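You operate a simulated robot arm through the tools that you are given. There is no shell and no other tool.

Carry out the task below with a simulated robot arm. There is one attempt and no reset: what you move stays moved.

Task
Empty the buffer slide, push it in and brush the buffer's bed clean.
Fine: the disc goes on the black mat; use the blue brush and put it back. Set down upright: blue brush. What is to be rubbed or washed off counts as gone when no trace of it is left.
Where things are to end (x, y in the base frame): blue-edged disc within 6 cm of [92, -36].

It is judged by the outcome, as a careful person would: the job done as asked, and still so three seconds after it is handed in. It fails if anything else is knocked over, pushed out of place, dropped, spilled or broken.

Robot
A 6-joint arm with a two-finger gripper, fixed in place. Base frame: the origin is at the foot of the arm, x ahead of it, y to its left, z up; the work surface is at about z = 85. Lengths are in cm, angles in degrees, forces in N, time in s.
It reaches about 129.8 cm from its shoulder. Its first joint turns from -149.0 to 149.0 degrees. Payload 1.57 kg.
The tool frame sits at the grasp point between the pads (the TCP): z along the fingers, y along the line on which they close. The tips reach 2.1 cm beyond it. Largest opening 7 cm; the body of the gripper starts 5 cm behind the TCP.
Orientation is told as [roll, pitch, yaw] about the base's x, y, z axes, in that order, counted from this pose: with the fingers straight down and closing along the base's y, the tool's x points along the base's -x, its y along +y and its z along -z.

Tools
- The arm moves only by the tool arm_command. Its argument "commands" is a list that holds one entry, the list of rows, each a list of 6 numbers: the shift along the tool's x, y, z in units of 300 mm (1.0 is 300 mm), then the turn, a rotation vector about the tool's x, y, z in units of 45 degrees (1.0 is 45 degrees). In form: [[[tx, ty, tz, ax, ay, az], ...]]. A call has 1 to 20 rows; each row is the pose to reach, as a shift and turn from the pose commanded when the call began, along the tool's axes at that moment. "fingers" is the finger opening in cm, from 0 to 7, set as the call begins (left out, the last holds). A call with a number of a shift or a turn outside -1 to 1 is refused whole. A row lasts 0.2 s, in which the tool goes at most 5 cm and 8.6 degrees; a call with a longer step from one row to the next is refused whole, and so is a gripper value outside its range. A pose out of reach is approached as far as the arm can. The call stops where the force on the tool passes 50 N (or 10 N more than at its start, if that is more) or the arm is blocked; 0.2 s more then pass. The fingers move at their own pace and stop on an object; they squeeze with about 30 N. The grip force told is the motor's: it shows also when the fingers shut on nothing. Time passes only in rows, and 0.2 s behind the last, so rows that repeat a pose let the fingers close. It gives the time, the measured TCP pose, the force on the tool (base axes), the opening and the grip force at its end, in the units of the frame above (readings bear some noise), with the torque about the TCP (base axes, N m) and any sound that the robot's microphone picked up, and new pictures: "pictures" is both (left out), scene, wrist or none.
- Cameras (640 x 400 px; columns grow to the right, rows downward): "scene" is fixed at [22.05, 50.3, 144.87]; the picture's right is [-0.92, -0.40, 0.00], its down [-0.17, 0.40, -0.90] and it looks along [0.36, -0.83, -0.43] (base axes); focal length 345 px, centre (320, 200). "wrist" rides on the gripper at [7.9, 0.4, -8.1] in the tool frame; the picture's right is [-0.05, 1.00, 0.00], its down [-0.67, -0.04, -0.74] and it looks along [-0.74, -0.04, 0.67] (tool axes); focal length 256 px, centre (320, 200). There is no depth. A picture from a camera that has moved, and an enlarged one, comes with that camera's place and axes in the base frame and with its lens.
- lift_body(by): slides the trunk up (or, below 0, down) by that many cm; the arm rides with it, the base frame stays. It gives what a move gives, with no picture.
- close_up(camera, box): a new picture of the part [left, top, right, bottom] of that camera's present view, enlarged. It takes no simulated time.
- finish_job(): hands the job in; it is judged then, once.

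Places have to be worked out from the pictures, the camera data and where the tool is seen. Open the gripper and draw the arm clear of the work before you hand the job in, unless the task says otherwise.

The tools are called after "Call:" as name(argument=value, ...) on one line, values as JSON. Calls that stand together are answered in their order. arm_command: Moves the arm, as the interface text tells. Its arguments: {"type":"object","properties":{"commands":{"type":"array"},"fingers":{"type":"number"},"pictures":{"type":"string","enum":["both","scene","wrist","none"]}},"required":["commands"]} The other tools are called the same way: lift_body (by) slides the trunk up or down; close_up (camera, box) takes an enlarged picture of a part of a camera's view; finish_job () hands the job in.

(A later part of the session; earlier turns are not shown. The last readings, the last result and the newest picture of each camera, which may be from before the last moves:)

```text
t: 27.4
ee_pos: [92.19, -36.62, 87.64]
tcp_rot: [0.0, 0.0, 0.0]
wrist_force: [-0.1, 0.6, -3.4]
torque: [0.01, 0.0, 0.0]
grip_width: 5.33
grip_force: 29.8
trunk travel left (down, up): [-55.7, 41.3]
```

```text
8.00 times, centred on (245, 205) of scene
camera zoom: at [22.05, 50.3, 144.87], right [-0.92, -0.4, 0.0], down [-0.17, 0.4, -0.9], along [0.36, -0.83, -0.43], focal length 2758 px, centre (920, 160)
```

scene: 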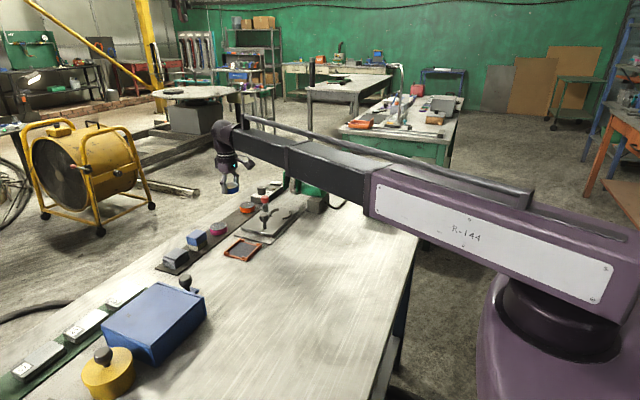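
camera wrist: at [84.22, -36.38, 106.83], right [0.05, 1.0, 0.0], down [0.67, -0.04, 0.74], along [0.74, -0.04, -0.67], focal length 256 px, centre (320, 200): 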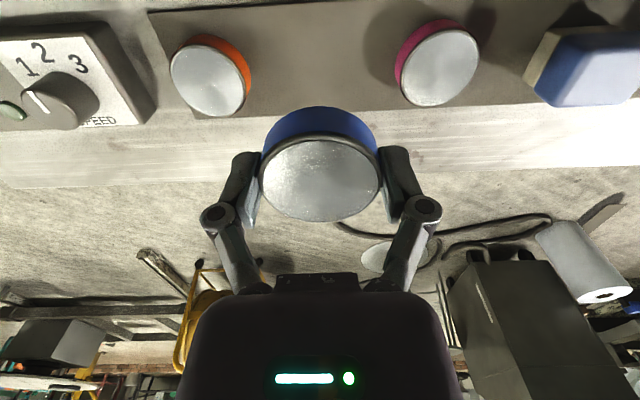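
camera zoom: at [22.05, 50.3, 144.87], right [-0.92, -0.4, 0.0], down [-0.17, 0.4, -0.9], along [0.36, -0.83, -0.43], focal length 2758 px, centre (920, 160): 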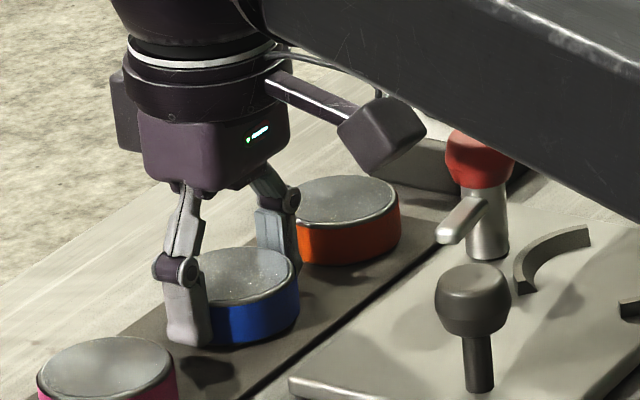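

There's still a small gap above the mat. I'll continue gently.

Call:
lift_body(by=-0.2)

Call:
lift_body(by=-0.15)

Call:
lift_body(by=-0.1)

```text
t: 27.9
ee_pos: [92.17, -36.65, 87.44]
tcp_rot: [0.1, 0.0, 0.0]
wrist_force: [1.7, -0.1, 0.7]
torque: [0.02, 0.0, -0.03]
grip_width: 5.33
grip_force: 30.1
trunk travel left (down, up): [-55.5, 41.5]
```

```text
t: 28.4
ee_pos: [92.18, -36.68, 87.26]
tcp_rot: [0.0, -0.1, 0.0]
wrist_force: [7.1, -3.1, 14.7]
torque: [-0.04, -0.12, -0.03]
grip_width: 5.35
grip_force: 29.8
trunk travel left (down, up): [-55.4, 41.6]
```

```text
t: 28.9
ee_pos: [92.2, -36.58, 87.28]
tcp_rot: [0.0, -0.1, 0.0]
wrist_force: [7.3, -4.1, 15.2]
torque: [-0.09, -0.16, -0.08]
grip_width: 5.34
grip_force: 30.0
trunk travel left (down, up): [-55.3, 41.7]
```

The disc rests on the mat, with force now upward. I'll open the fingers and rise.

Call:
arm_command(commands=[[[0, 0, 0, 0, 0, 0], [0, 0, 0, 0, 0, 0], [0, 0, 0, 0, 0, 0]]], fingers=6.7, pictures="none")

Call:
lift_body(by=12)

Call:
close_up(camera="scene", box=[190, 150, 310, 258])

Call:
close_up(camera="wrist", box=[0, 0, 640, 400])

```text
t: 29.7
ee_pos: [92.19, -36.66, 87.13]
tcp_rot: [0.1, 0.0, 0.0]
wrist_force: [0.0, -0.4, -0.2]
torque: [-0.01, 0.01, 0.0]
grip_width: 6.7
grip_force: 0.0
trunk travel left (down, up): [-55.3, 41.7]
```

```text
t: 31.2
ee_pos: [92.1, -36.74, 99.09]
tcp_rot: [0.0, 0.0, 0.1]
wrist_force: [0.5, -0.4, 1.3]
torque: [0.0, 0.01, 0.06]
grip_width: 6.69
grip_force: 0.1
trunk travel left (down, up): [-67.3, 29.7]
```

```text
3.70 times, centred on (250, 204) of scene
camera zoom: at [22.05, 50.3, 144.87], right [-0.92, -0.4, 0.0], down [-0.17, 0.4, -0.9], along [0.36, -0.83, -0.43], focal length 1277 px, centre (579, 185)
```

zoom: 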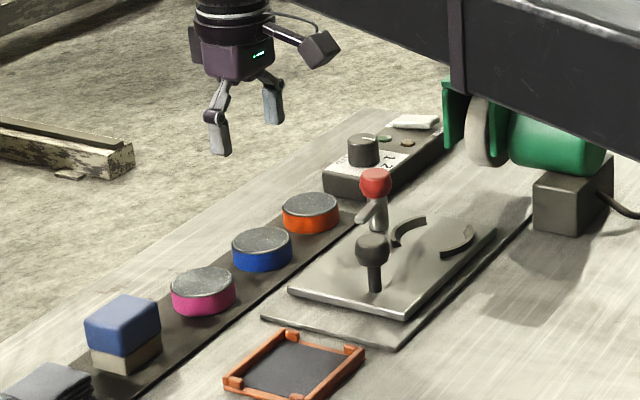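

```text
1.00 times, centred on (320, 200) of wrist (not enlarged: the box is as wide or as high as the picture)
camera zoom: at [84.15, -36.4, 107.26], right [0.05, 1.0, 0.0], down [0.67, -0.04, 0.74], along [0.74, -0.04, -0.67], focal length 256 px, centre (320, 200)
```

zoom: 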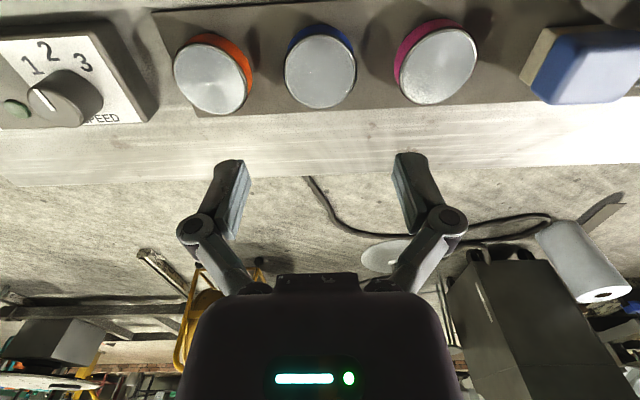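

The disc is on the mat, upright and in the row. Next I'll go above the black slide knob at about (77.9,-33.7) to push the slide toward the wheel (-y).

Call:
arm_command(commands=[[[0.1, 0.02, 0, 0, 0, 0], [0.2, 0.04, 0, 0, 0, 0], [0.3, 0.06, 0, 0, 0, 0], [0.4, 0.08, 0, 0, 0, 0], [0.473, 0.1, 0, 0, 0, 0], [0.473, 0.1, 0, 0, 0, 0]]], fingers=7)

Call:
close_up(camera="wrist", box=[100, 0, 500, 250])

```text
t: 32.6
ee_pos: [78.04, -33.86, 99.12]
tcp_rot: [0.1, 0.0, 0.0]
wrist_force: [-0.2, -0.3, 0.8]
torque: [0.04, 0.01, 0.02]
grip_width: 7.0
grip_force: 0.0
trunk travel left (down, up): [-67.3, 29.7]
camera wrist: at [69.96, -33.53, 107.27], right [0.05, 1.0, 0.0], down [0.67, -0.04, 0.74], along [0.74, -0.04, -0.67], focal length 256 px, centre (320, 200)
```

scene: 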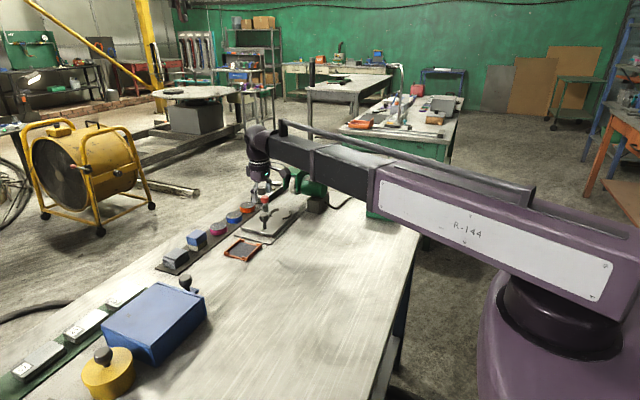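
wrist: 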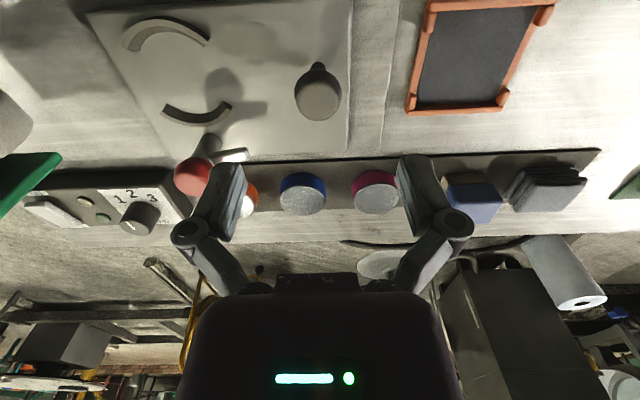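

```text
1.60 times, centred on (300, 125) of wrist
camera zoom: at [69.96, -33.53, 107.27], right [0.05, 1.0, 0.0], down [0.67, -0.04, 0.74], along [0.74, -0.04, -0.67], focal length 410 px, centre (352, 320)
```

zoom: 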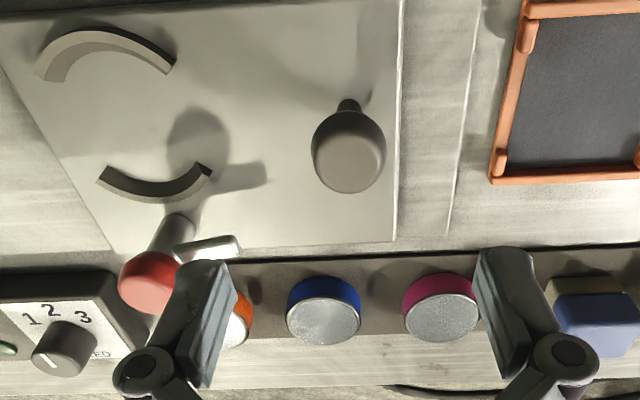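

The knob is at (78.0,-34.0), right under the TCP. I'll lower to knob height and grip it.

Call:
lift_body(by=-8.6)

Call:
arm_command(commands=[[[0, 0, 0, 0, 0, 0], [0, 0, 0, 0, 0, 0], [0, 0, 0, 0, 0, 0]]], fingers=2)

Call:
close_up(camera="scene", box=[226, 150, 326, 240])

```text
t: 33.8
ee_pos: [77.96, -33.8, 90.54]
tcp_rot: [0.0, 0.1, -0.1]
wrist_force: [0.2, -0.7, -0.5]
torque: [0.03, -0.03, 0.0]
grip_width: 6.99
grip_force: 0.1
trunk travel left (down, up): [-58.7, 38.3]
```

```text
t: 34.6
ee_pos: [77.96, -33.68, 90.66]
tcp_rot: [0.0, 0.0, 0.0]
wrist_force: [2.9, 3.1, 7.7]
torque: [0.12, -0.19, 0.02]
grip_width: 3.12
grip_force: 31.9
trunk travel left (down, up): [-58.7, 38.3]
camera wrist: at [69.94, -33.46, 98.73], right [0.05, 1.0, 0.0], down [0.67, -0.04, 0.75], along [0.74, -0.04, -0.67], focal length 256 px, centre (320, 200)
```

scene: 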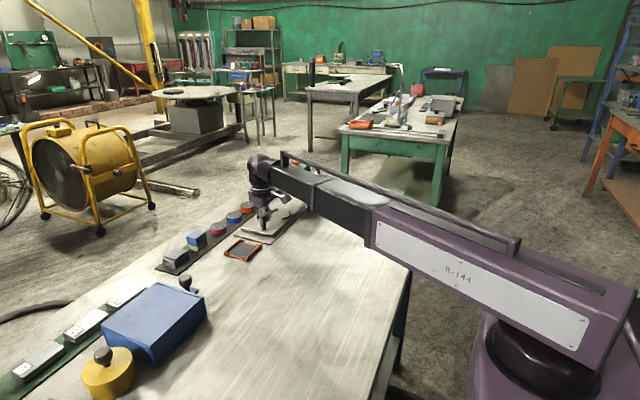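
wrist: 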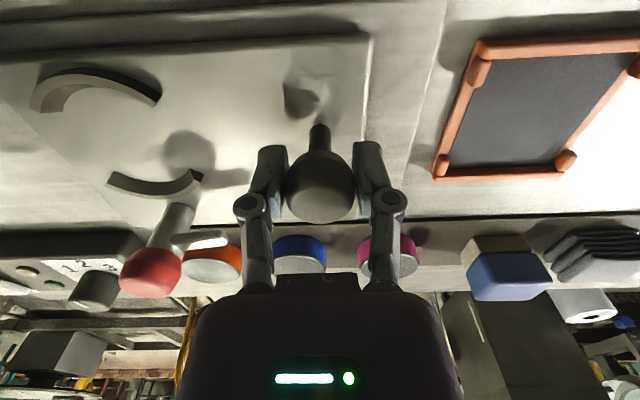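

```text
4.44 times, centred on (276, 195) of scene
camera zoom: at [22.05, 50.3, 144.87], right [-0.92, -0.4, 0.0], down [-0.17, 0.4, -0.9], along [0.36, -0.83, -0.43], focal length 1532 px, centre (516, 222)
```

zoom: 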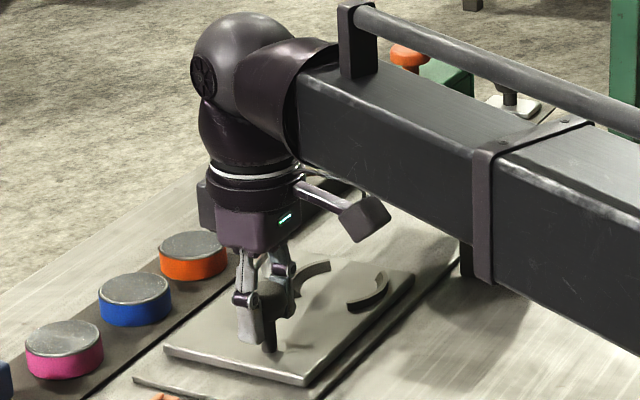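

The knob is gripped. I'll push the slide slowly by 3 cm to see how it moves.

Call:
arm_command(commands=[[[0, -0.02, 0, 0, 0, 0], [0, -0.04, 0, 0, 0, 0], [0, -0.06, 0, 0, 0, 0], [0, -0.08, 0, 0, 0, 0], [0, -0.1, 0, 0, 0, 0]]])

Call:
close_up(camera="scene", box=[226, 150, 326, 240])

```text
t: 35.8
ee_pos: [78.03, -36.68, 90.65]
tcp_rot: [0.0, 0.0, 0.0]
wrist_force: [4.9, -0.7, 9.7]
torque: [0.07, -0.73, -0.04]
grip_width: 3.13
grip_force: 32.1
trunk travel left (down, up): [-58.7, 38.3]
camera wrist: at [69.94, -36.45, 98.72], right [0.05, 1.0, 0.0], down [0.67, -0.04, 0.75], along [0.74, -0.04, -0.67], focal length 256 px, centre (320, 200)
```

scene: 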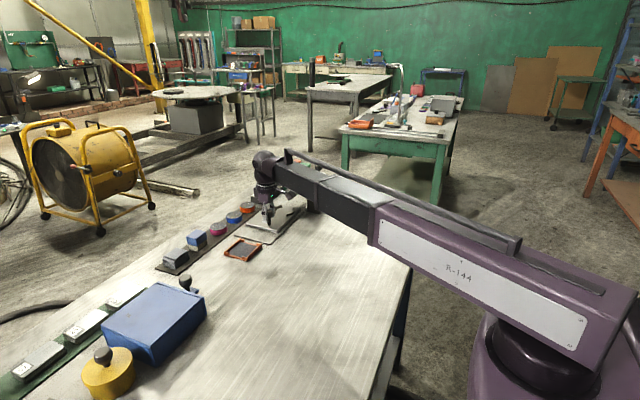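
wrist: 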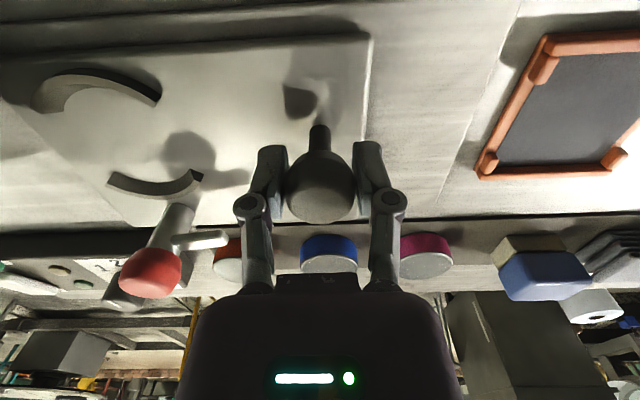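

```text
4.44 times, centred on (276, 195) of scene
camera zoom: at [22.05, 50.3, 144.87], right [-0.92, -0.4, 0.0], down [-0.17, 0.4, -0.9], along [0.36, -0.83, -0.43], focal length 1532 px, centre (516, 222)
```

zoom: 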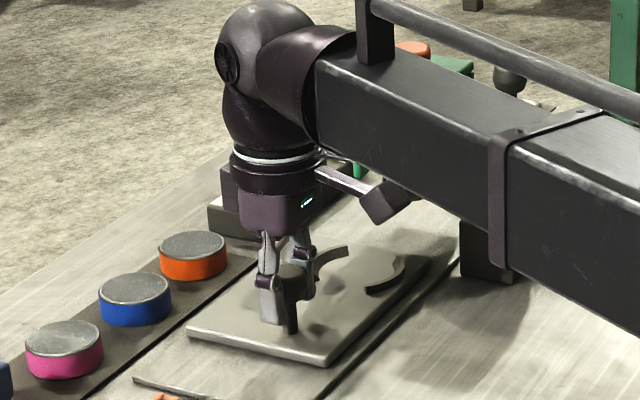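

The slide follows easily. I'll continue pushing in slow steps, watching the force and the clearance of the red post past the guard.

Call:
arm_command(commands=[[[0, -0.02, 0, 0, 0, 0], [0, -0.04, 0, 0, 0, 0], [0, -0.06, 0, 0, 0, 0], [0, -0.08, 0, 0, 0, 0], [0, -0.1, 0, 0, 0, 0], [0, -0.12, 0, 0, 0, 0]]], pictures="wrist")

Call:
close_up(camera="scene", box=[226, 150, 326, 240])

```text
t: 37.2
ee_pos: [78.01, -40.46, 90.63]
tcp_rot: [0.0, 0.0, 0.0]
wrist_force: [0.1, -0.6, 5.9]
torque: [0.12, 0.76, -0.02]
grip_width: 3.08
grip_force: 31.9
trunk travel left (down, up): [-58.7, 38.3]
camera wrist: at [69.94, -40.21, 98.72], right [0.05, 1.0, 0.0], down [0.67, -0.04, 0.74], along [0.74, -0.04, -0.67], focal length 256 px, centre (320, 200)
```

wrist: 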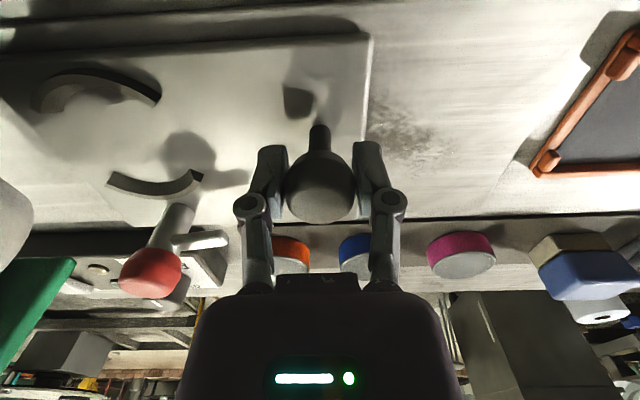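

```text
4.44 times, centred on (276, 195) of scene
camera zoom: at [22.05, 50.3, 144.87], right [-0.92, -0.4, 0.0], down [-0.17, 0.4, -0.9], along [0.36, -0.83, -0.43], focal length 1532 px, centre (516, 222)
```

zoom: 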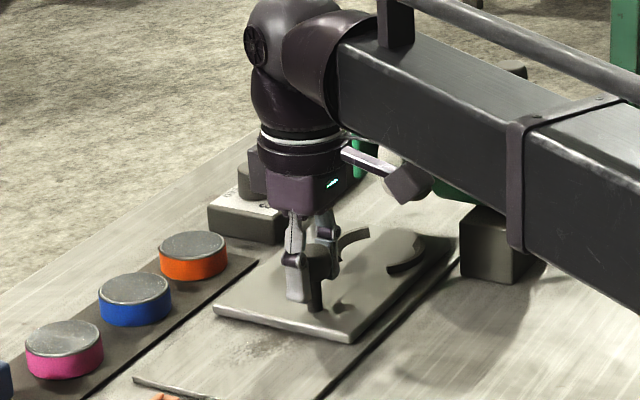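

Grey-brown dust is appearing on the bed where the slide used to be, so the slide does move away from it. I'll keep pushing in.

Call:
arm_command(commands=[[[0, -0.02, 0, 0, 0, 0], [0, -0.04, 0, 0, 0, 0], [0, -0.06, 0, 0, 0, 0], [0, -0.08, 0, 0, 0, 0], [0, -0.1, 0, 0, 0, 0]]], pictures="wrist")

Call:
close_up(camera="scene", box=[226, 150, 326, 240])

```text
t: 38.4
ee_pos: [77.93, -43.44, 90.58]
tcp_rot: [0.0, 0.0, 0.1]
wrist_force: [-2.1, -2.2, 3.2]
torque: [0.19, 0.18, 0.07]
grip_width: 3.12
grip_force: 32.0
trunk travel left (down, up): [-58.7, 38.3]
camera wrist: at [69.94, -43.21, 98.71], right [0.05, 1.0, 0.0], down [0.67, -0.04, 0.75], along [0.74, -0.04, -0.67], focal length 256 px, centre (320, 200)
```

wrist: 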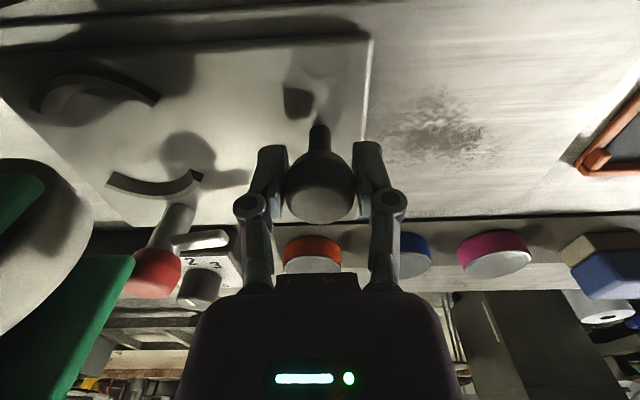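

```text
4.44 times, centred on (276, 195) of scene
camera zoom: at [22.05, 50.3, 144.87], right [-0.92, -0.4, 0.0], down [-0.17, 0.4, -0.9], along [0.36, -0.83, -0.43], focal length 1532 px, centre (516, 222)
```

zoom: 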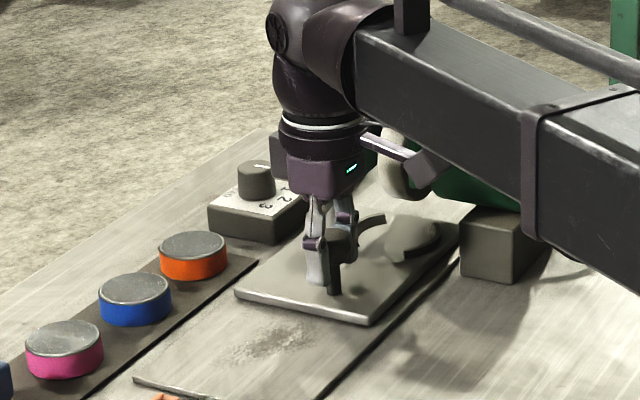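

The red post is now level with the guard's front and passing on its outer side, with force still tiny. I'll continue slowly.

Call:
arm_command(commands=[[[0, -0.015, 0, 0, 0, 0], [0, -0.03, 0, 0, 0, 0], [0, -0.045, 0, 0, 0, 0], [0, -0.06, 0, 0, 0, 0], [0, -0.075, 0, 0, 0, 0]]], pictures="wrist")

Call:
close_up(camera="scene", box=[226, 150, 326, 240])

```text
t: 39.6
ee_pos: [78.0, -45.75, 90.56]
tcp_rot: [0.0, 0.1, -0.1]
wrist_force: [-16.5, 0.2, -6.4]
torque: [0.14, -0.31, -0.02]
grip_width: 3.13
grip_force: 31.8
trunk travel left (down, up): [-58.7, 38.3]
camera wrist: at [69.96, -45.45, 98.73], right [0.05, 1.0, 0.0], down [0.67, -0.04, 0.74], along [0.74, -0.04, -0.67], focal length 256 px, centre (320, 200)
```

wrist: 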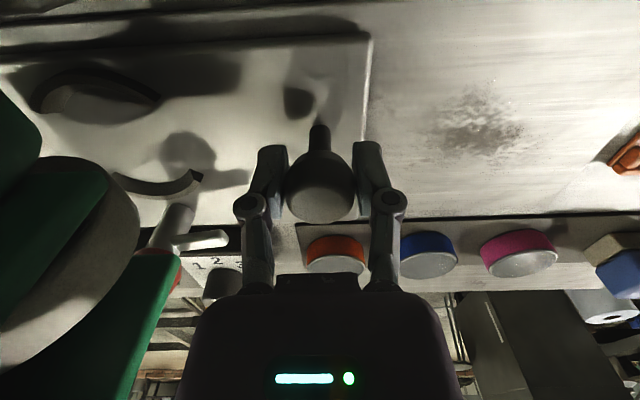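

```text
4.44 times, centred on (276, 195) of scene
camera zoom: at [22.05, 50.3, 144.87], right [-0.92, -0.4, 0.0], down [-0.17, 0.4, -0.9], along [0.36, -0.83, -0.43], focal length 1532 px, centre (516, 222)
```

zoom: 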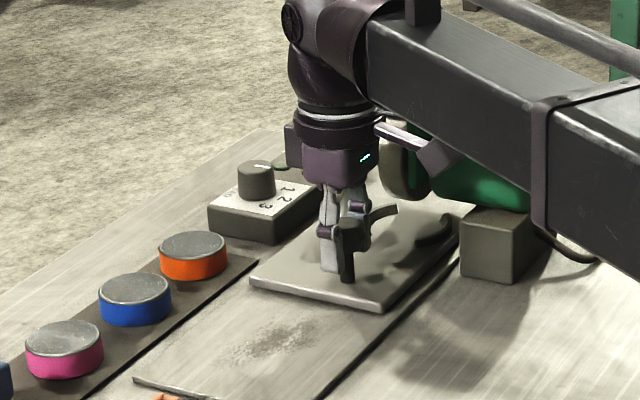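

The slide is in 12 cm now, with a moderate sideways force of 16 N and no y resistance. I'll continue in smaller increments to find the end stop.

Call:
arm_command(commands=[[[0, -0.01, 0, 0, 0, 0], [0, -0.02, 0, 0, 0, 0], [0, -0.03, 0, 0, 0, 0], [0, -0.04, 0, 0, 0, 0], [0, -0.05, 0, 0, 0, 0]]], pictures="wrist")

Call:
close_up(camera="scene", box=[226, 150, 326, 240])

```text
t: 40.8
ee_pos: [77.9, -47.0, 90.65]
tcp_rot: [-0.1, -0.1, 0.0]
wrist_force: [-8.1, -1.3, 0.4]
torque: [0.18, 0.51, 0.06]
grip_width: 3.1
grip_force: 31.6
trunk travel left (down, up): [-58.7, 38.3]
camera wrist: at [69.95, -46.93, 98.71], right [0.05, 1.0, 0.0], down [0.67, -0.04, 0.75], along [0.74, -0.04, -0.67], focal length 256 px, centre (320, 200)
```

wrist: 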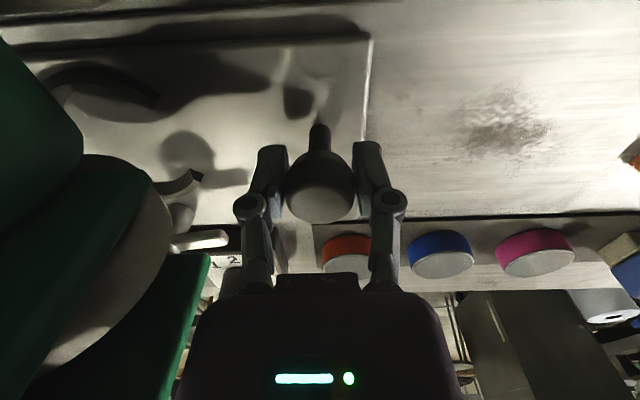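

```text
4.44 times, centred on (276, 195) of scene
camera zoom: at [22.05, 50.3, 144.87], right [-0.92, -0.4, 0.0], down [-0.17, 0.4, -0.9], along [0.36, -0.83, -0.43], focal length 1532 px, centre (516, 222)
```

zoom: 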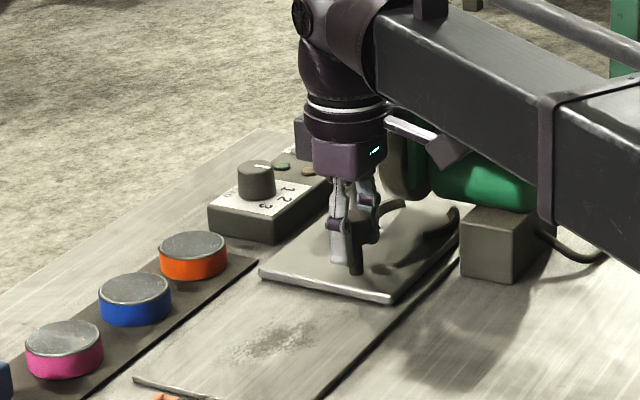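

Still sliding freely. I'll advance a bit more.

Call:
arm_command(commands=[[[0, -0.01, 0, 0, 0, 0], [0, -0.02, 0, 0, 0, 0], [0, -0.03, 0, 0, 0, 0], [0, -0.04, 0, 0, 0, 0]]], pictures="wrist")

Call:
close_up(camera="scene", box=[226, 150, 326, 240])

```text
t: 41.9
ee_pos: [77.96, -47.58, 90.56]
tcp_rot: [0.8, 0.1, 0.3]
wrist_force: [-1.1, 8.2, -1.2]
torque: [0.36, -0.21, 0.08]
grip_width: 3.11
grip_force: 32.4
trunk travel left (down, up): [-58.7, 38.3]
stopped in row 4: the force on the tool passed its limit at 52 N (the readings are from after the stop); the commanded pose is now the measured one
camera wrist: at [69.99, -47.41, 98.74], right [0.05, 1.0, 0.01], down [0.67, -0.04, 0.74], along [0.74, -0.03, -0.67], focal length 256 px, centre (320, 200)
```

wrist: 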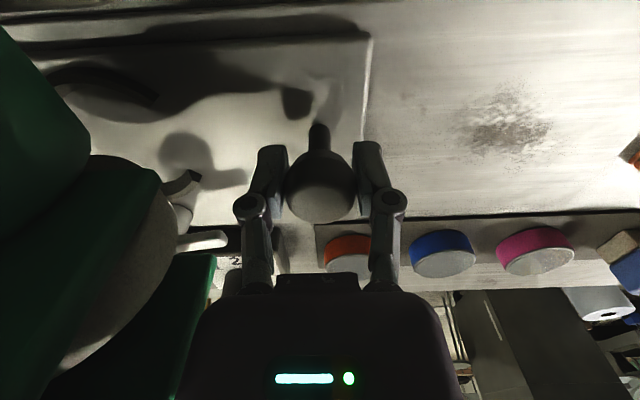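

```text
4.44 times, centred on (276, 195) of scene
camera zoom: at [22.05, 50.3, 144.87], right [-0.92, -0.4, 0.0], down [-0.17, 0.4, -0.9], along [0.36, -0.83, -0.43], focal length 1532 px, centre (516, 222)
```

zoom: 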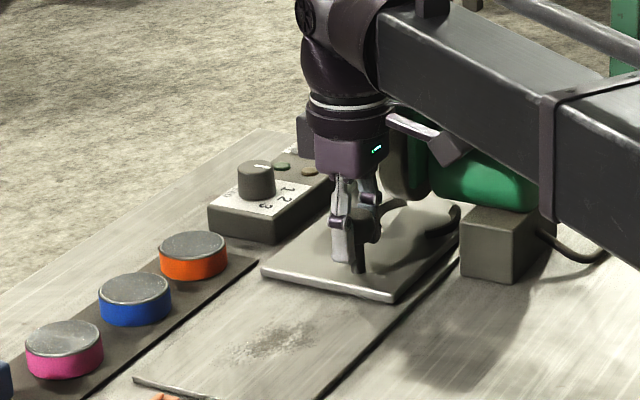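

The slide hit its end stop: travel of about 13.7 cm, with its far end flush with the end of the bed. I'll open the fingers a little, since the guard is close, then rise and look at the dust.

Call:
arm_command(commands=[[[0, 0, 0, 0, 0, 0], [0, 0, 0, 0, 0, 0]]], fingers=4.4, pictures="none")

Call:
lift_body(by=9)

Call:
arm_command(commands=[[[0, 0.1, 0, 0, 0, 0], [0, 0.22, 0, 0, 0, 0], [0.0, 0.34, 0, 0, 0, 0], [0.1, 0.42, 0, 0, 0, 0], [0.2, 0.5, 0, 0, 0, 0], [0.2, 0.5, 0, 0, 0, 0]]])

Call:
close_up(camera="scene", box=[226, 170, 316, 250])

```text
t: 42.5
ee_pos: [77.95, -47.75, 90.55]
tcp_rot: [0.6, 0.0, 0.2]
wrist_force: [0.6, 0.2, 0.3]
torque: [-0.02, 0.0, -0.02]
grip_width: 4.4
grip_force: 0.0
trunk travel left (down, up): [-58.7, 38.3]
```

```text
t: 43.8
ee_pos: [77.99, -47.71, 99.51]
tcp_rot: [0.6, 0.1, 0.1]
wrist_force: [0.3, -0.2, -0.1]
torque: [0.01, -0.01, -0.01]
grip_width: 4.41
grip_force: 0.0
trunk travel left (down, up): [-67.7, 29.3]
```

```text
t: 45.2
ee_pos: [72.04, -33.0, 99.48]
tcp_rot: [0.6, 0.1, 0.2]
wrist_force: [-1.0, -0.2, -0.5]
torque: [0.01, 0.0, -0.01]
grip_width: 4.42
grip_force: 0.0
trunk travel left (down, up): [-67.7, 29.3]
camera wrist: at [63.99, -32.83, 107.69], right [0.05, 1.0, 0.01], down [0.67, -0.04, 0.74], along [0.74, -0.03, -0.67], focal length 256 px, centre (320, 200)
```

scene: 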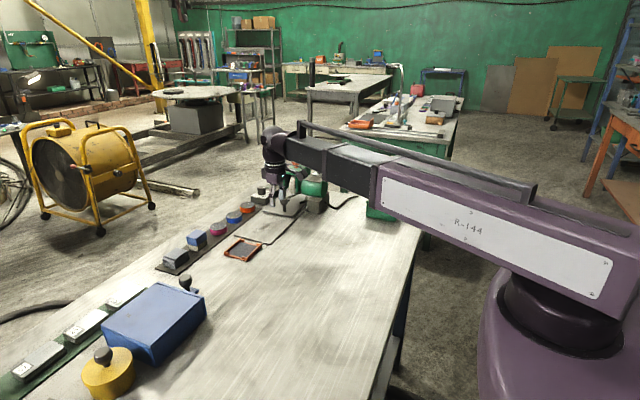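
wrist: 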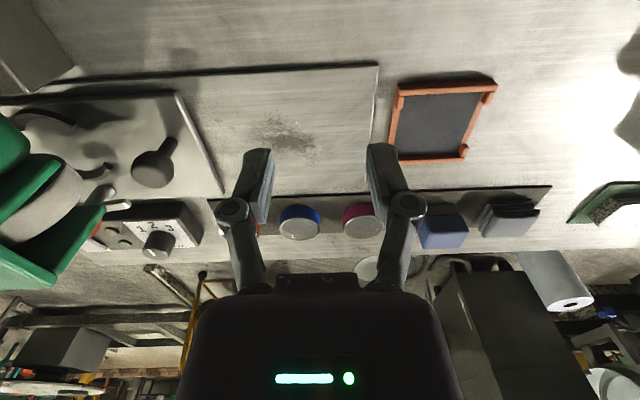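

```text
5.00 times, centred on (271, 210) of scene
camera zoom: at [22.05, 50.3, 144.87], right [-0.92, -0.4, 0.0], down [-0.17, 0.4, -0.9], along [0.36, -0.83, -0.43], focal length 1724 px, centre (565, 150)
```

zoom: 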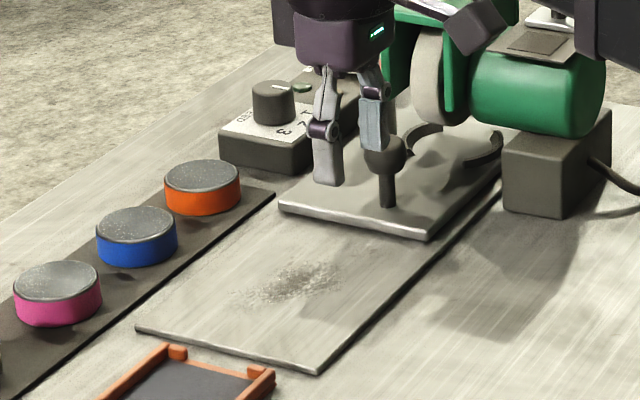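

The slide is fully in, and a dust patch is visible on the bed's exposed end. I'll zoom in to map its extent.

Call:
close_up(camera="wrist", box=[180, 60, 400, 200])

Call:
close_up(camera="scene", box=[240, 205, 310, 250])

Call:
close_up(camera="wrist", box=[390, 160, 560, 266])

```text
2.86 times, centred on (290, 130) of wrist
camera zoom: at [63.99, -32.83, 107.69], right [0.05, 1.0, 0.01], down [0.67, -0.04, 0.74], along [0.74, -0.03, -0.67], focal length 731 px, centre (406, 400)
```

zoom: 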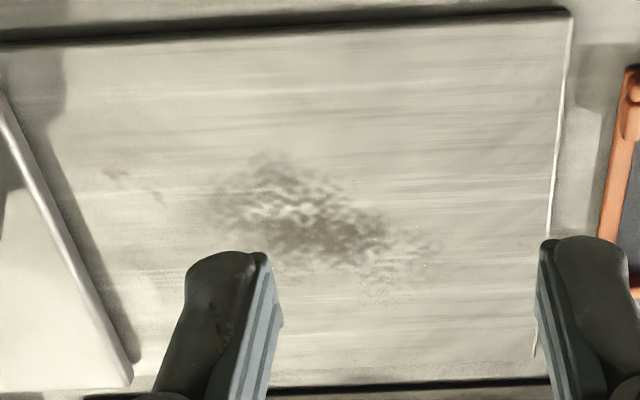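

```text
8.89 times, centred on (275, 228) of scene
camera zoom: at [22.05, 50.3, 144.87], right [-0.92, -0.4, 0.0], down [-0.17, 0.4, -0.9], along [0.36, -0.83, -0.43], focal length 3065 px, centre (720, -44)
```

zoom: 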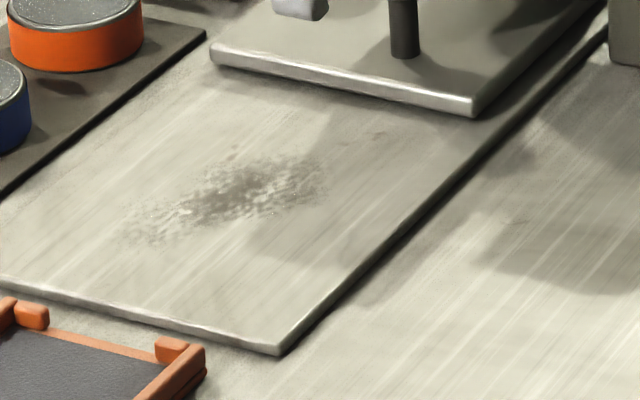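

```text
3.76 times, centred on (475, 213) of wrist
camera zoom: at [63.99, -32.83, 107.69], right [0.05, 1.0, 0.01], down [0.67, -0.04, 0.74], along [0.74, -0.03, -0.67], focal length 964 px, centre (-264, 151)
```

zoom: 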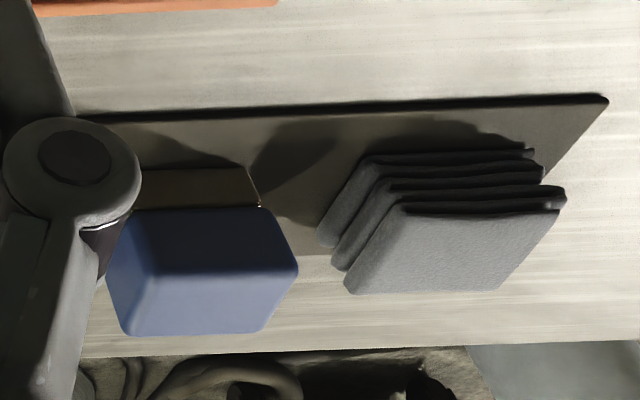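

The dust spans roughly x 75–83 and y -43 to -32. Next is the brush, so I'll raise a little, straighten the slight tilt and move to view the brush closely.

Call:
lift_body(by=4)

Call:
arm_command(commands=[[[-0.04, 0.09, 0, 0.013, 0, 0.004], [-0.08, 0.18, 0, 0.013, 0, 0.004], [-0.12, 0.28, 0, 0.013, 0, 0.004], [-0.16, 0.37, 0, 0.013, 0, 0.004], [-0.2, 0.46, 0, 0.013, 0, 0.004], [-0.2, 0.46, 0, 0.013, 0, 0.004]]], fingers=7)

Call:
close_up(camera="wrist", box=[220, 100, 420, 225])

Call:
close_up(camera="scene", box=[150, 215, 240, 280])

```text
t: 46.0
ee_pos: [71.93, -33.06, 103.58]
tcp_rot: [0.5, 0.1, 0.2]
wrist_force: [0.6, 0.7, -1.1]
torque: [-0.01, 0.05, 0.02]
grip_width: 4.42
grip_force: 0.1
trunk travel left (down, up): [-71.7, 25.3]
```

```text
t: 47.4
ee_pos: [77.93, -19.27, 103.61]
tcp_rot: [-0.1, 0.1, 0.0]
wrist_force: [-0.4, -0.3, 0.3]
torque: [0.0, 0.03, 0.03]
grip_width: 6.99
grip_force: 0.0
trunk travel left (down, up): [-71.7, 25.3]
camera wrist: at [69.9, -19.0, 111.7], right [0.05, 1.0, 0.0], down [0.67, -0.04, 0.74], along [0.74, -0.04, -0.67], focal length 256 px, centre (320, 200)
```

scene: 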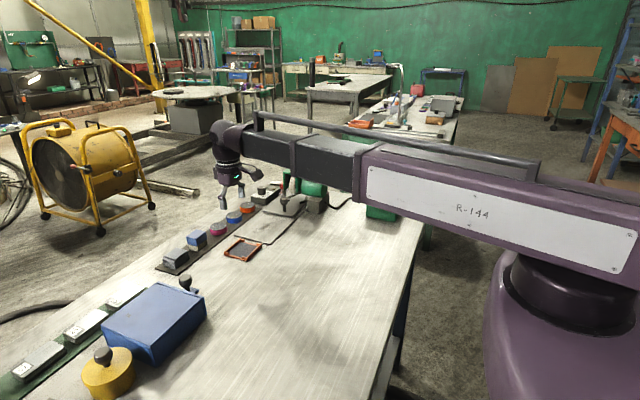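
wrist: 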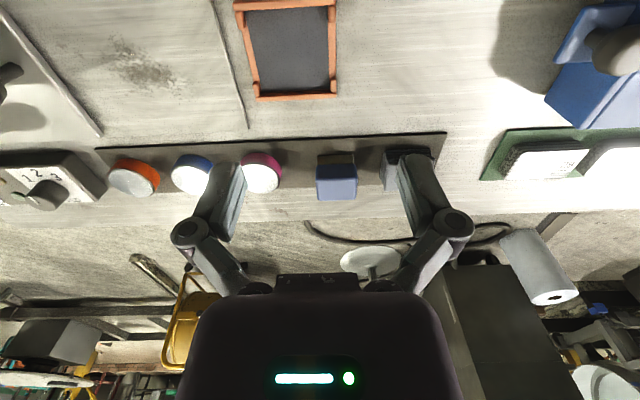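

```text
3.20 times, centred on (320, 162) of wrist
camera zoom: at [69.9, -19.0, 111.7], right [0.05, 1.0, 0.0], down [0.67, -0.04, 0.74], along [0.74, -0.04, -0.67], focal length 819 px, centre (320, 320)
```

zoom: 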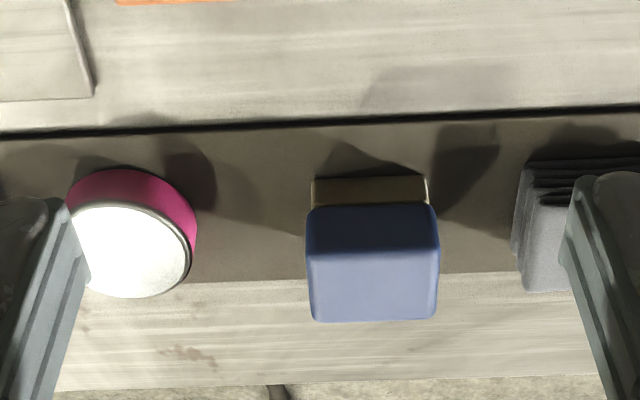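

```text
6.15 times, centred on (195, 248) of scene
camera zoom: at [22.05, 50.3, 144.87], right [-0.92, -0.4, 0.0], down [-0.17, 0.4, -0.9], along [0.36, -0.83, -0.43], focal length 2122 px, centre (1089, -92)
```

zoom: 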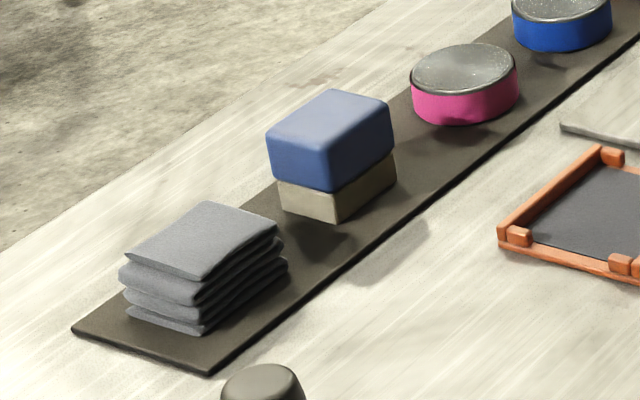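

The brush handle (blue) spans about x 90.2–93.9, y -20.6 to -15.8 and z 87.5–90, with a folded cloth stack at y > -13. I'll move above it with a moderate opening.

Call:
arm_command(commands=[[[-0.1, 0.01, 0, 0, 0, 0], [-0.2, 0.02, 0, 0, 0, 0], [-0.3, 0.03, 0, 0, 0, 0], [-0.4, 0.035, 0, 0, 0, 0], [-0.47, 0.035, 0, 0, 0, 0], [-0.47, 0.035, 0, 0, 0, 0]]], fingers=6.2, pictures="none")

Call:
lift_body(by=-7)

Call:
close_up(camera="wrist", box=[160, 0, 480, 200])

Call:
close_up(camera="scene", box=[150, 195, 250, 280])

```text
t: 48.8
ee_pos: [92.01, -18.25, 103.48]
tcp_rot: [0.0, 0.1, 0.0]
wrist_force: [0.2, 0.3, 0.4]
torque: [-0.01, 0.01, -0.01]
grip_width: 6.21
grip_force: 0.1
trunk travel left (down, up): [-71.7, 25.3]
```

```text
t: 49.9
ee_pos: [92.05, -18.15, 96.59]
tcp_rot: [0.0, 0.2, -0.1]
wrist_force: [0.6, 1.1, -0.3]
torque: [0.01, 0.01, 0.0]
grip_width: 6.18
grip_force: 0.0
trunk travel left (down, up): [-64.7, 32.3]
```

```text
2.00 times, centred on (320, 100) of wrist
camera zoom: at [84.03, -17.86, 104.7], right [0.05, 1.0, 0.0], down [0.67, -0.04, 0.74], along [0.74, -0.04, -0.67], focal length 512 px, centre (320, 400)
```

zoom: 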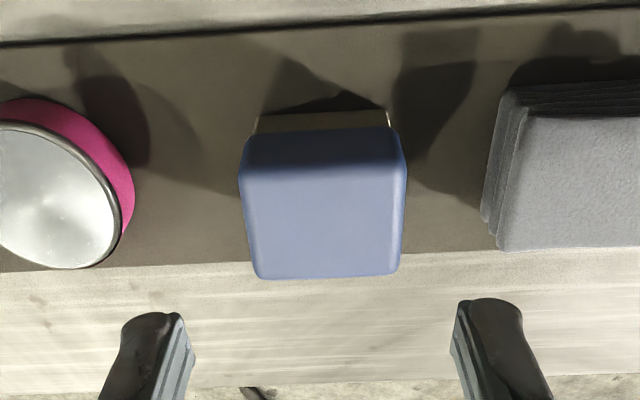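

```text
4.71 times, centred on (200, 238) of scene
camera zoom: at [22.05, 50.3, 144.87], right [-0.92, -0.4, 0.0], down [-0.17, 0.4, -0.9], along [0.36, -0.83, -0.43], focal length 1622 px, centre (885, 24)
```

zoom: 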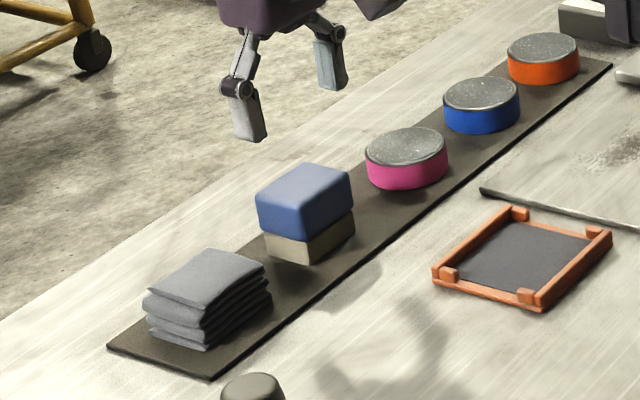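

The TCP (92.05,-18.15) is centred on the brush. I'll lower to grip the blue handle only.

Call:
lift_body(by=-7.5)

Call:
arm_command(commands=[[[0, 0, 0, 0, 0, 0], [0, 0, 0, 0, 0, 0], [0, 0, 0, 0, 0, 0]]], fingers=4)

Call:
close_up(camera="scene", box=[160, 195, 250, 270])

```text
t: 51.0
ee_pos: [92.09, -18.09, 89.0]
tcp_rot: [0.0, 0.0, 0.0]
wrist_force: [0.2, -0.2, -0.2]
torque: [0.01, 0.01, -0.01]
grip_width: 6.2
grip_force: 0.0
trunk travel left (down, up): [-57.2, 39.8]
```

```text
t: 51.8
ee_pos: [92.06, -18.09, 89.05]
tcp_rot: [0.1, 0.1, 0.0]
wrist_force: [0.6, 0.2, 5.7]
torque: [0.04, 0.01, 0.01]
grip_width: 4.93
grip_force: 29.6
trunk travel left (down, up): [-57.2, 39.8]
camera wrist: at [84.01, -17.84, 97.23], right [0.05, 1.0, 0.0], down [0.67, -0.04, 0.74], along [0.74, -0.04, -0.67], focal length 256 px, centre (320, 200)
```

scene: 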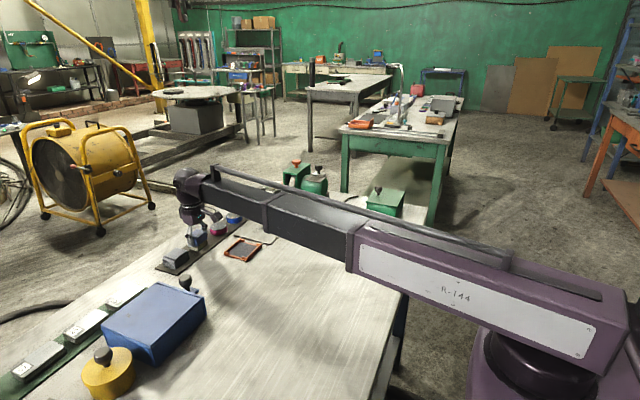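
wrist: 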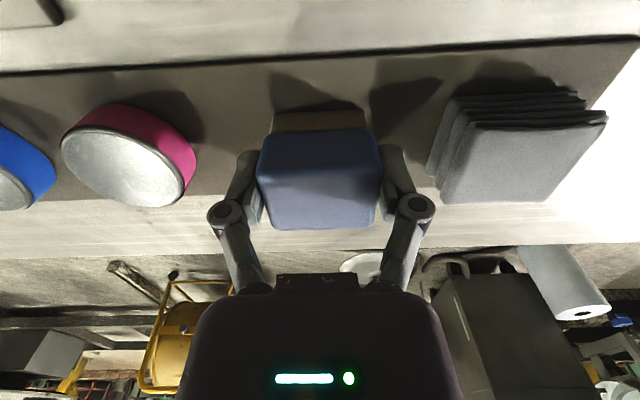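

```text
5.33 times, centred on (205, 232) of scene
camera zoom: at [22.05, 50.3, 144.87], right [-0.92, -0.4, 0.0], down [-0.17, 0.4, -0.9], along [0.36, -0.83, -0.43], focal length 1839 px, centre (933, 27)
```

zoom: 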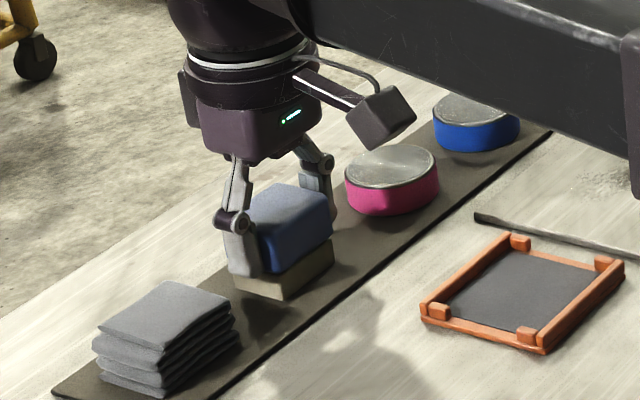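

The brush is gripped at 4.93 cm; its rest pose is TCP (92.06,-18.1,89.05) with trunk at -57.2. I'll lift it and carry it over the bed's dust patch.

Call:
lift_body(by=8)

Call:
arm_command(commands=[[[0.08, -0.09, 0, 0, 0, 0], [0.16, -0.18, 0, 0, 0, 0], [0.24, -0.27, 0, 0, 0, 0], [0.32, -0.36, 0, 0, 0, 0], [0.4, -0.44, 0, 0, 0, 0], [0.453, -0.497, 0, 0, 0, 0], [0.453, -0.497, 0, 0, 0, 0]]])

Call:
close_up(camera="scene", box=[226, 160, 326, 250])

```text
t: 53.0
ee_pos: [92.07, -18.06, 97.02]
tcp_rot: [0.0, 0.2, 0.1]
wrist_force: [-0.5, 0.3, -0.7]
torque: [-0.04, 0.02, 0.0]
grip_width: 4.91
grip_force: 30.0
trunk travel left (down, up): [-65.2, 31.8]
```

```text
t: 54.6
ee_pos: [78.65, -33.11, 97.13]
tcp_rot: [-0.1, 0.2, 0.2]
wrist_force: [-0.2, -0.8, -0.1]
torque: [0.01, -0.02, -0.03]
grip_width: 4.9
grip_force: 29.9
trunk travel left (down, up): [-65.2, 31.8]
camera wrist: at [70.59, -32.78, 105.18], right [0.05, 1.0, 0.0], down [0.67, -0.04, 0.74], along [0.74, -0.04, -0.67], focal length 256 px, centre (320, 200)
```

scene: 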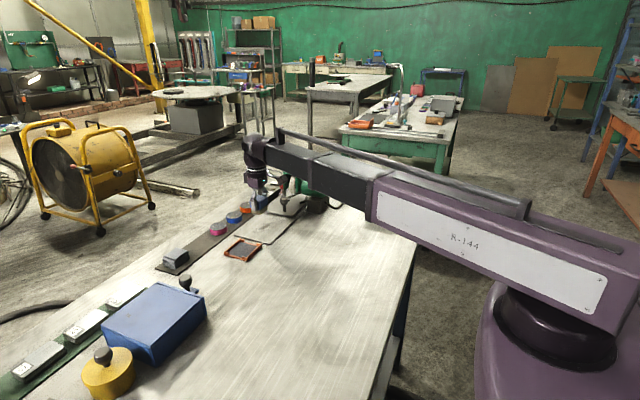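
wrist: 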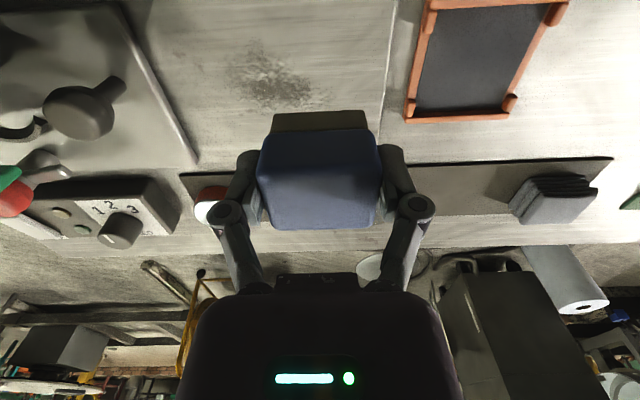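

```text
4.44 times, centred on (276, 205) of scene
camera zoom: at [22.05, 50.3, 144.87], right [-0.92, -0.4, 0.0], down [-0.17, 0.4, -0.9], along [0.36, -0.83, -0.43], focal length 1532 px, centre (516, 178)
```

zoom: 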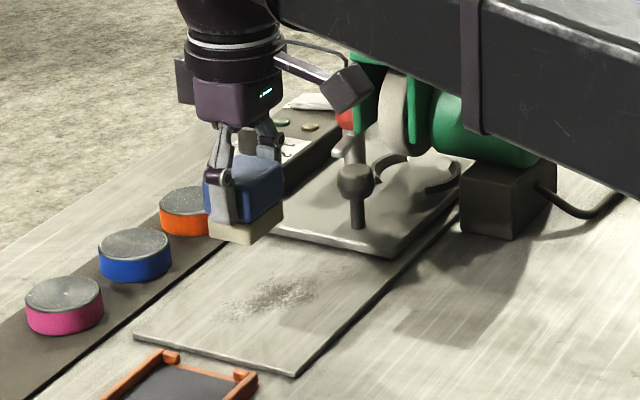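

The dust patch is visible beside the brush, about x 75–83 and y -41 to -32. I'll lower the brush until it touches the bed.

Call:
lift_body(by=-7.2)

Call:
lift_body(by=-0.3)

Call:
lift_body(by=-0.2)

```text
t: 55.7
ee_pos: [78.63, -33.02, 89.95]
tcp_rot: [-0.1, 0.1, 0.0]
wrist_force: [-0.4, 0.2, 0.4]
torque: [0.0, -0.03, -0.01]
grip_width: 4.91
grip_force: 29.6
trunk travel left (down, up): [-58.0, 39.0]
```

```text
t: 56.2
ee_pos: [78.68, -32.99, 89.59]
tcp_rot: [0.0, 0.0, -0.1]
wrist_force: [-0.6, -0.5, 0.0]
torque: [0.02, 0.0, 0.01]
grip_width: 4.9
grip_force: 29.8
trunk travel left (down, up): [-57.7, 39.3]
```

```text
t: 56.7
ee_pos: [78.6, -32.9, 89.32]
tcp_rot: [0.0, 0.2, 0.1]
wrist_force: [0.6, -0.9, -1.3]
torque: [0.01, -0.02, 0.02]
grip_width: 4.91
grip_force: 30.1
trunk travel left (down, up): [-57.5, 39.5]
```

No contact yet, so I'll step down further.

Call:
lift_body(by=-0.2)

Call:
lift_body(by=-0.15)

Call:
close_up(camera="scene", box=[236, 190, 306, 245])

```text
t: 57.2
ee_pos: [78.5, -32.87, 89.2]
tcp_rot: [0.0, -0.1, 0.0]
wrist_force: [5.6, -2.3, 17.3]
torque: [-0.05, -0.11, 0.03]
grip_width: 4.92
grip_force: 30.1
trunk travel left (down, up): [-57.3, 39.7]
```

```text
t: 57.7
ee_pos: [78.53, -32.95, 89.14]
tcp_rot: [0.1, 0.1, 0.0]
wrist_force: [4.2, -2.7, 17.7]
torque: [-0.04, -0.08, 0.01]
grip_width: 4.91
grip_force: 30.6
trunk travel left (down, up): [-57.1, 39.9]
```

```text
7.27 times, centred on (271, 218) of scene
camera zoom: at [22.05, 50.3, 144.87], right [-0.92, -0.4, 0.0], down [-0.17, 0.4, -0.9], along [0.36, -0.83, -0.43], focal length 2507 px, centre (676, 73)
```

zoom: 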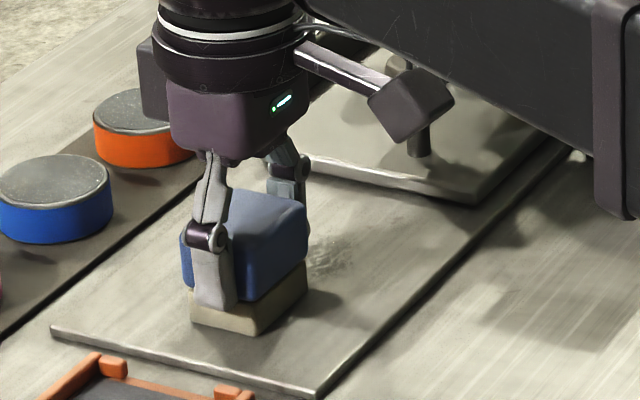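

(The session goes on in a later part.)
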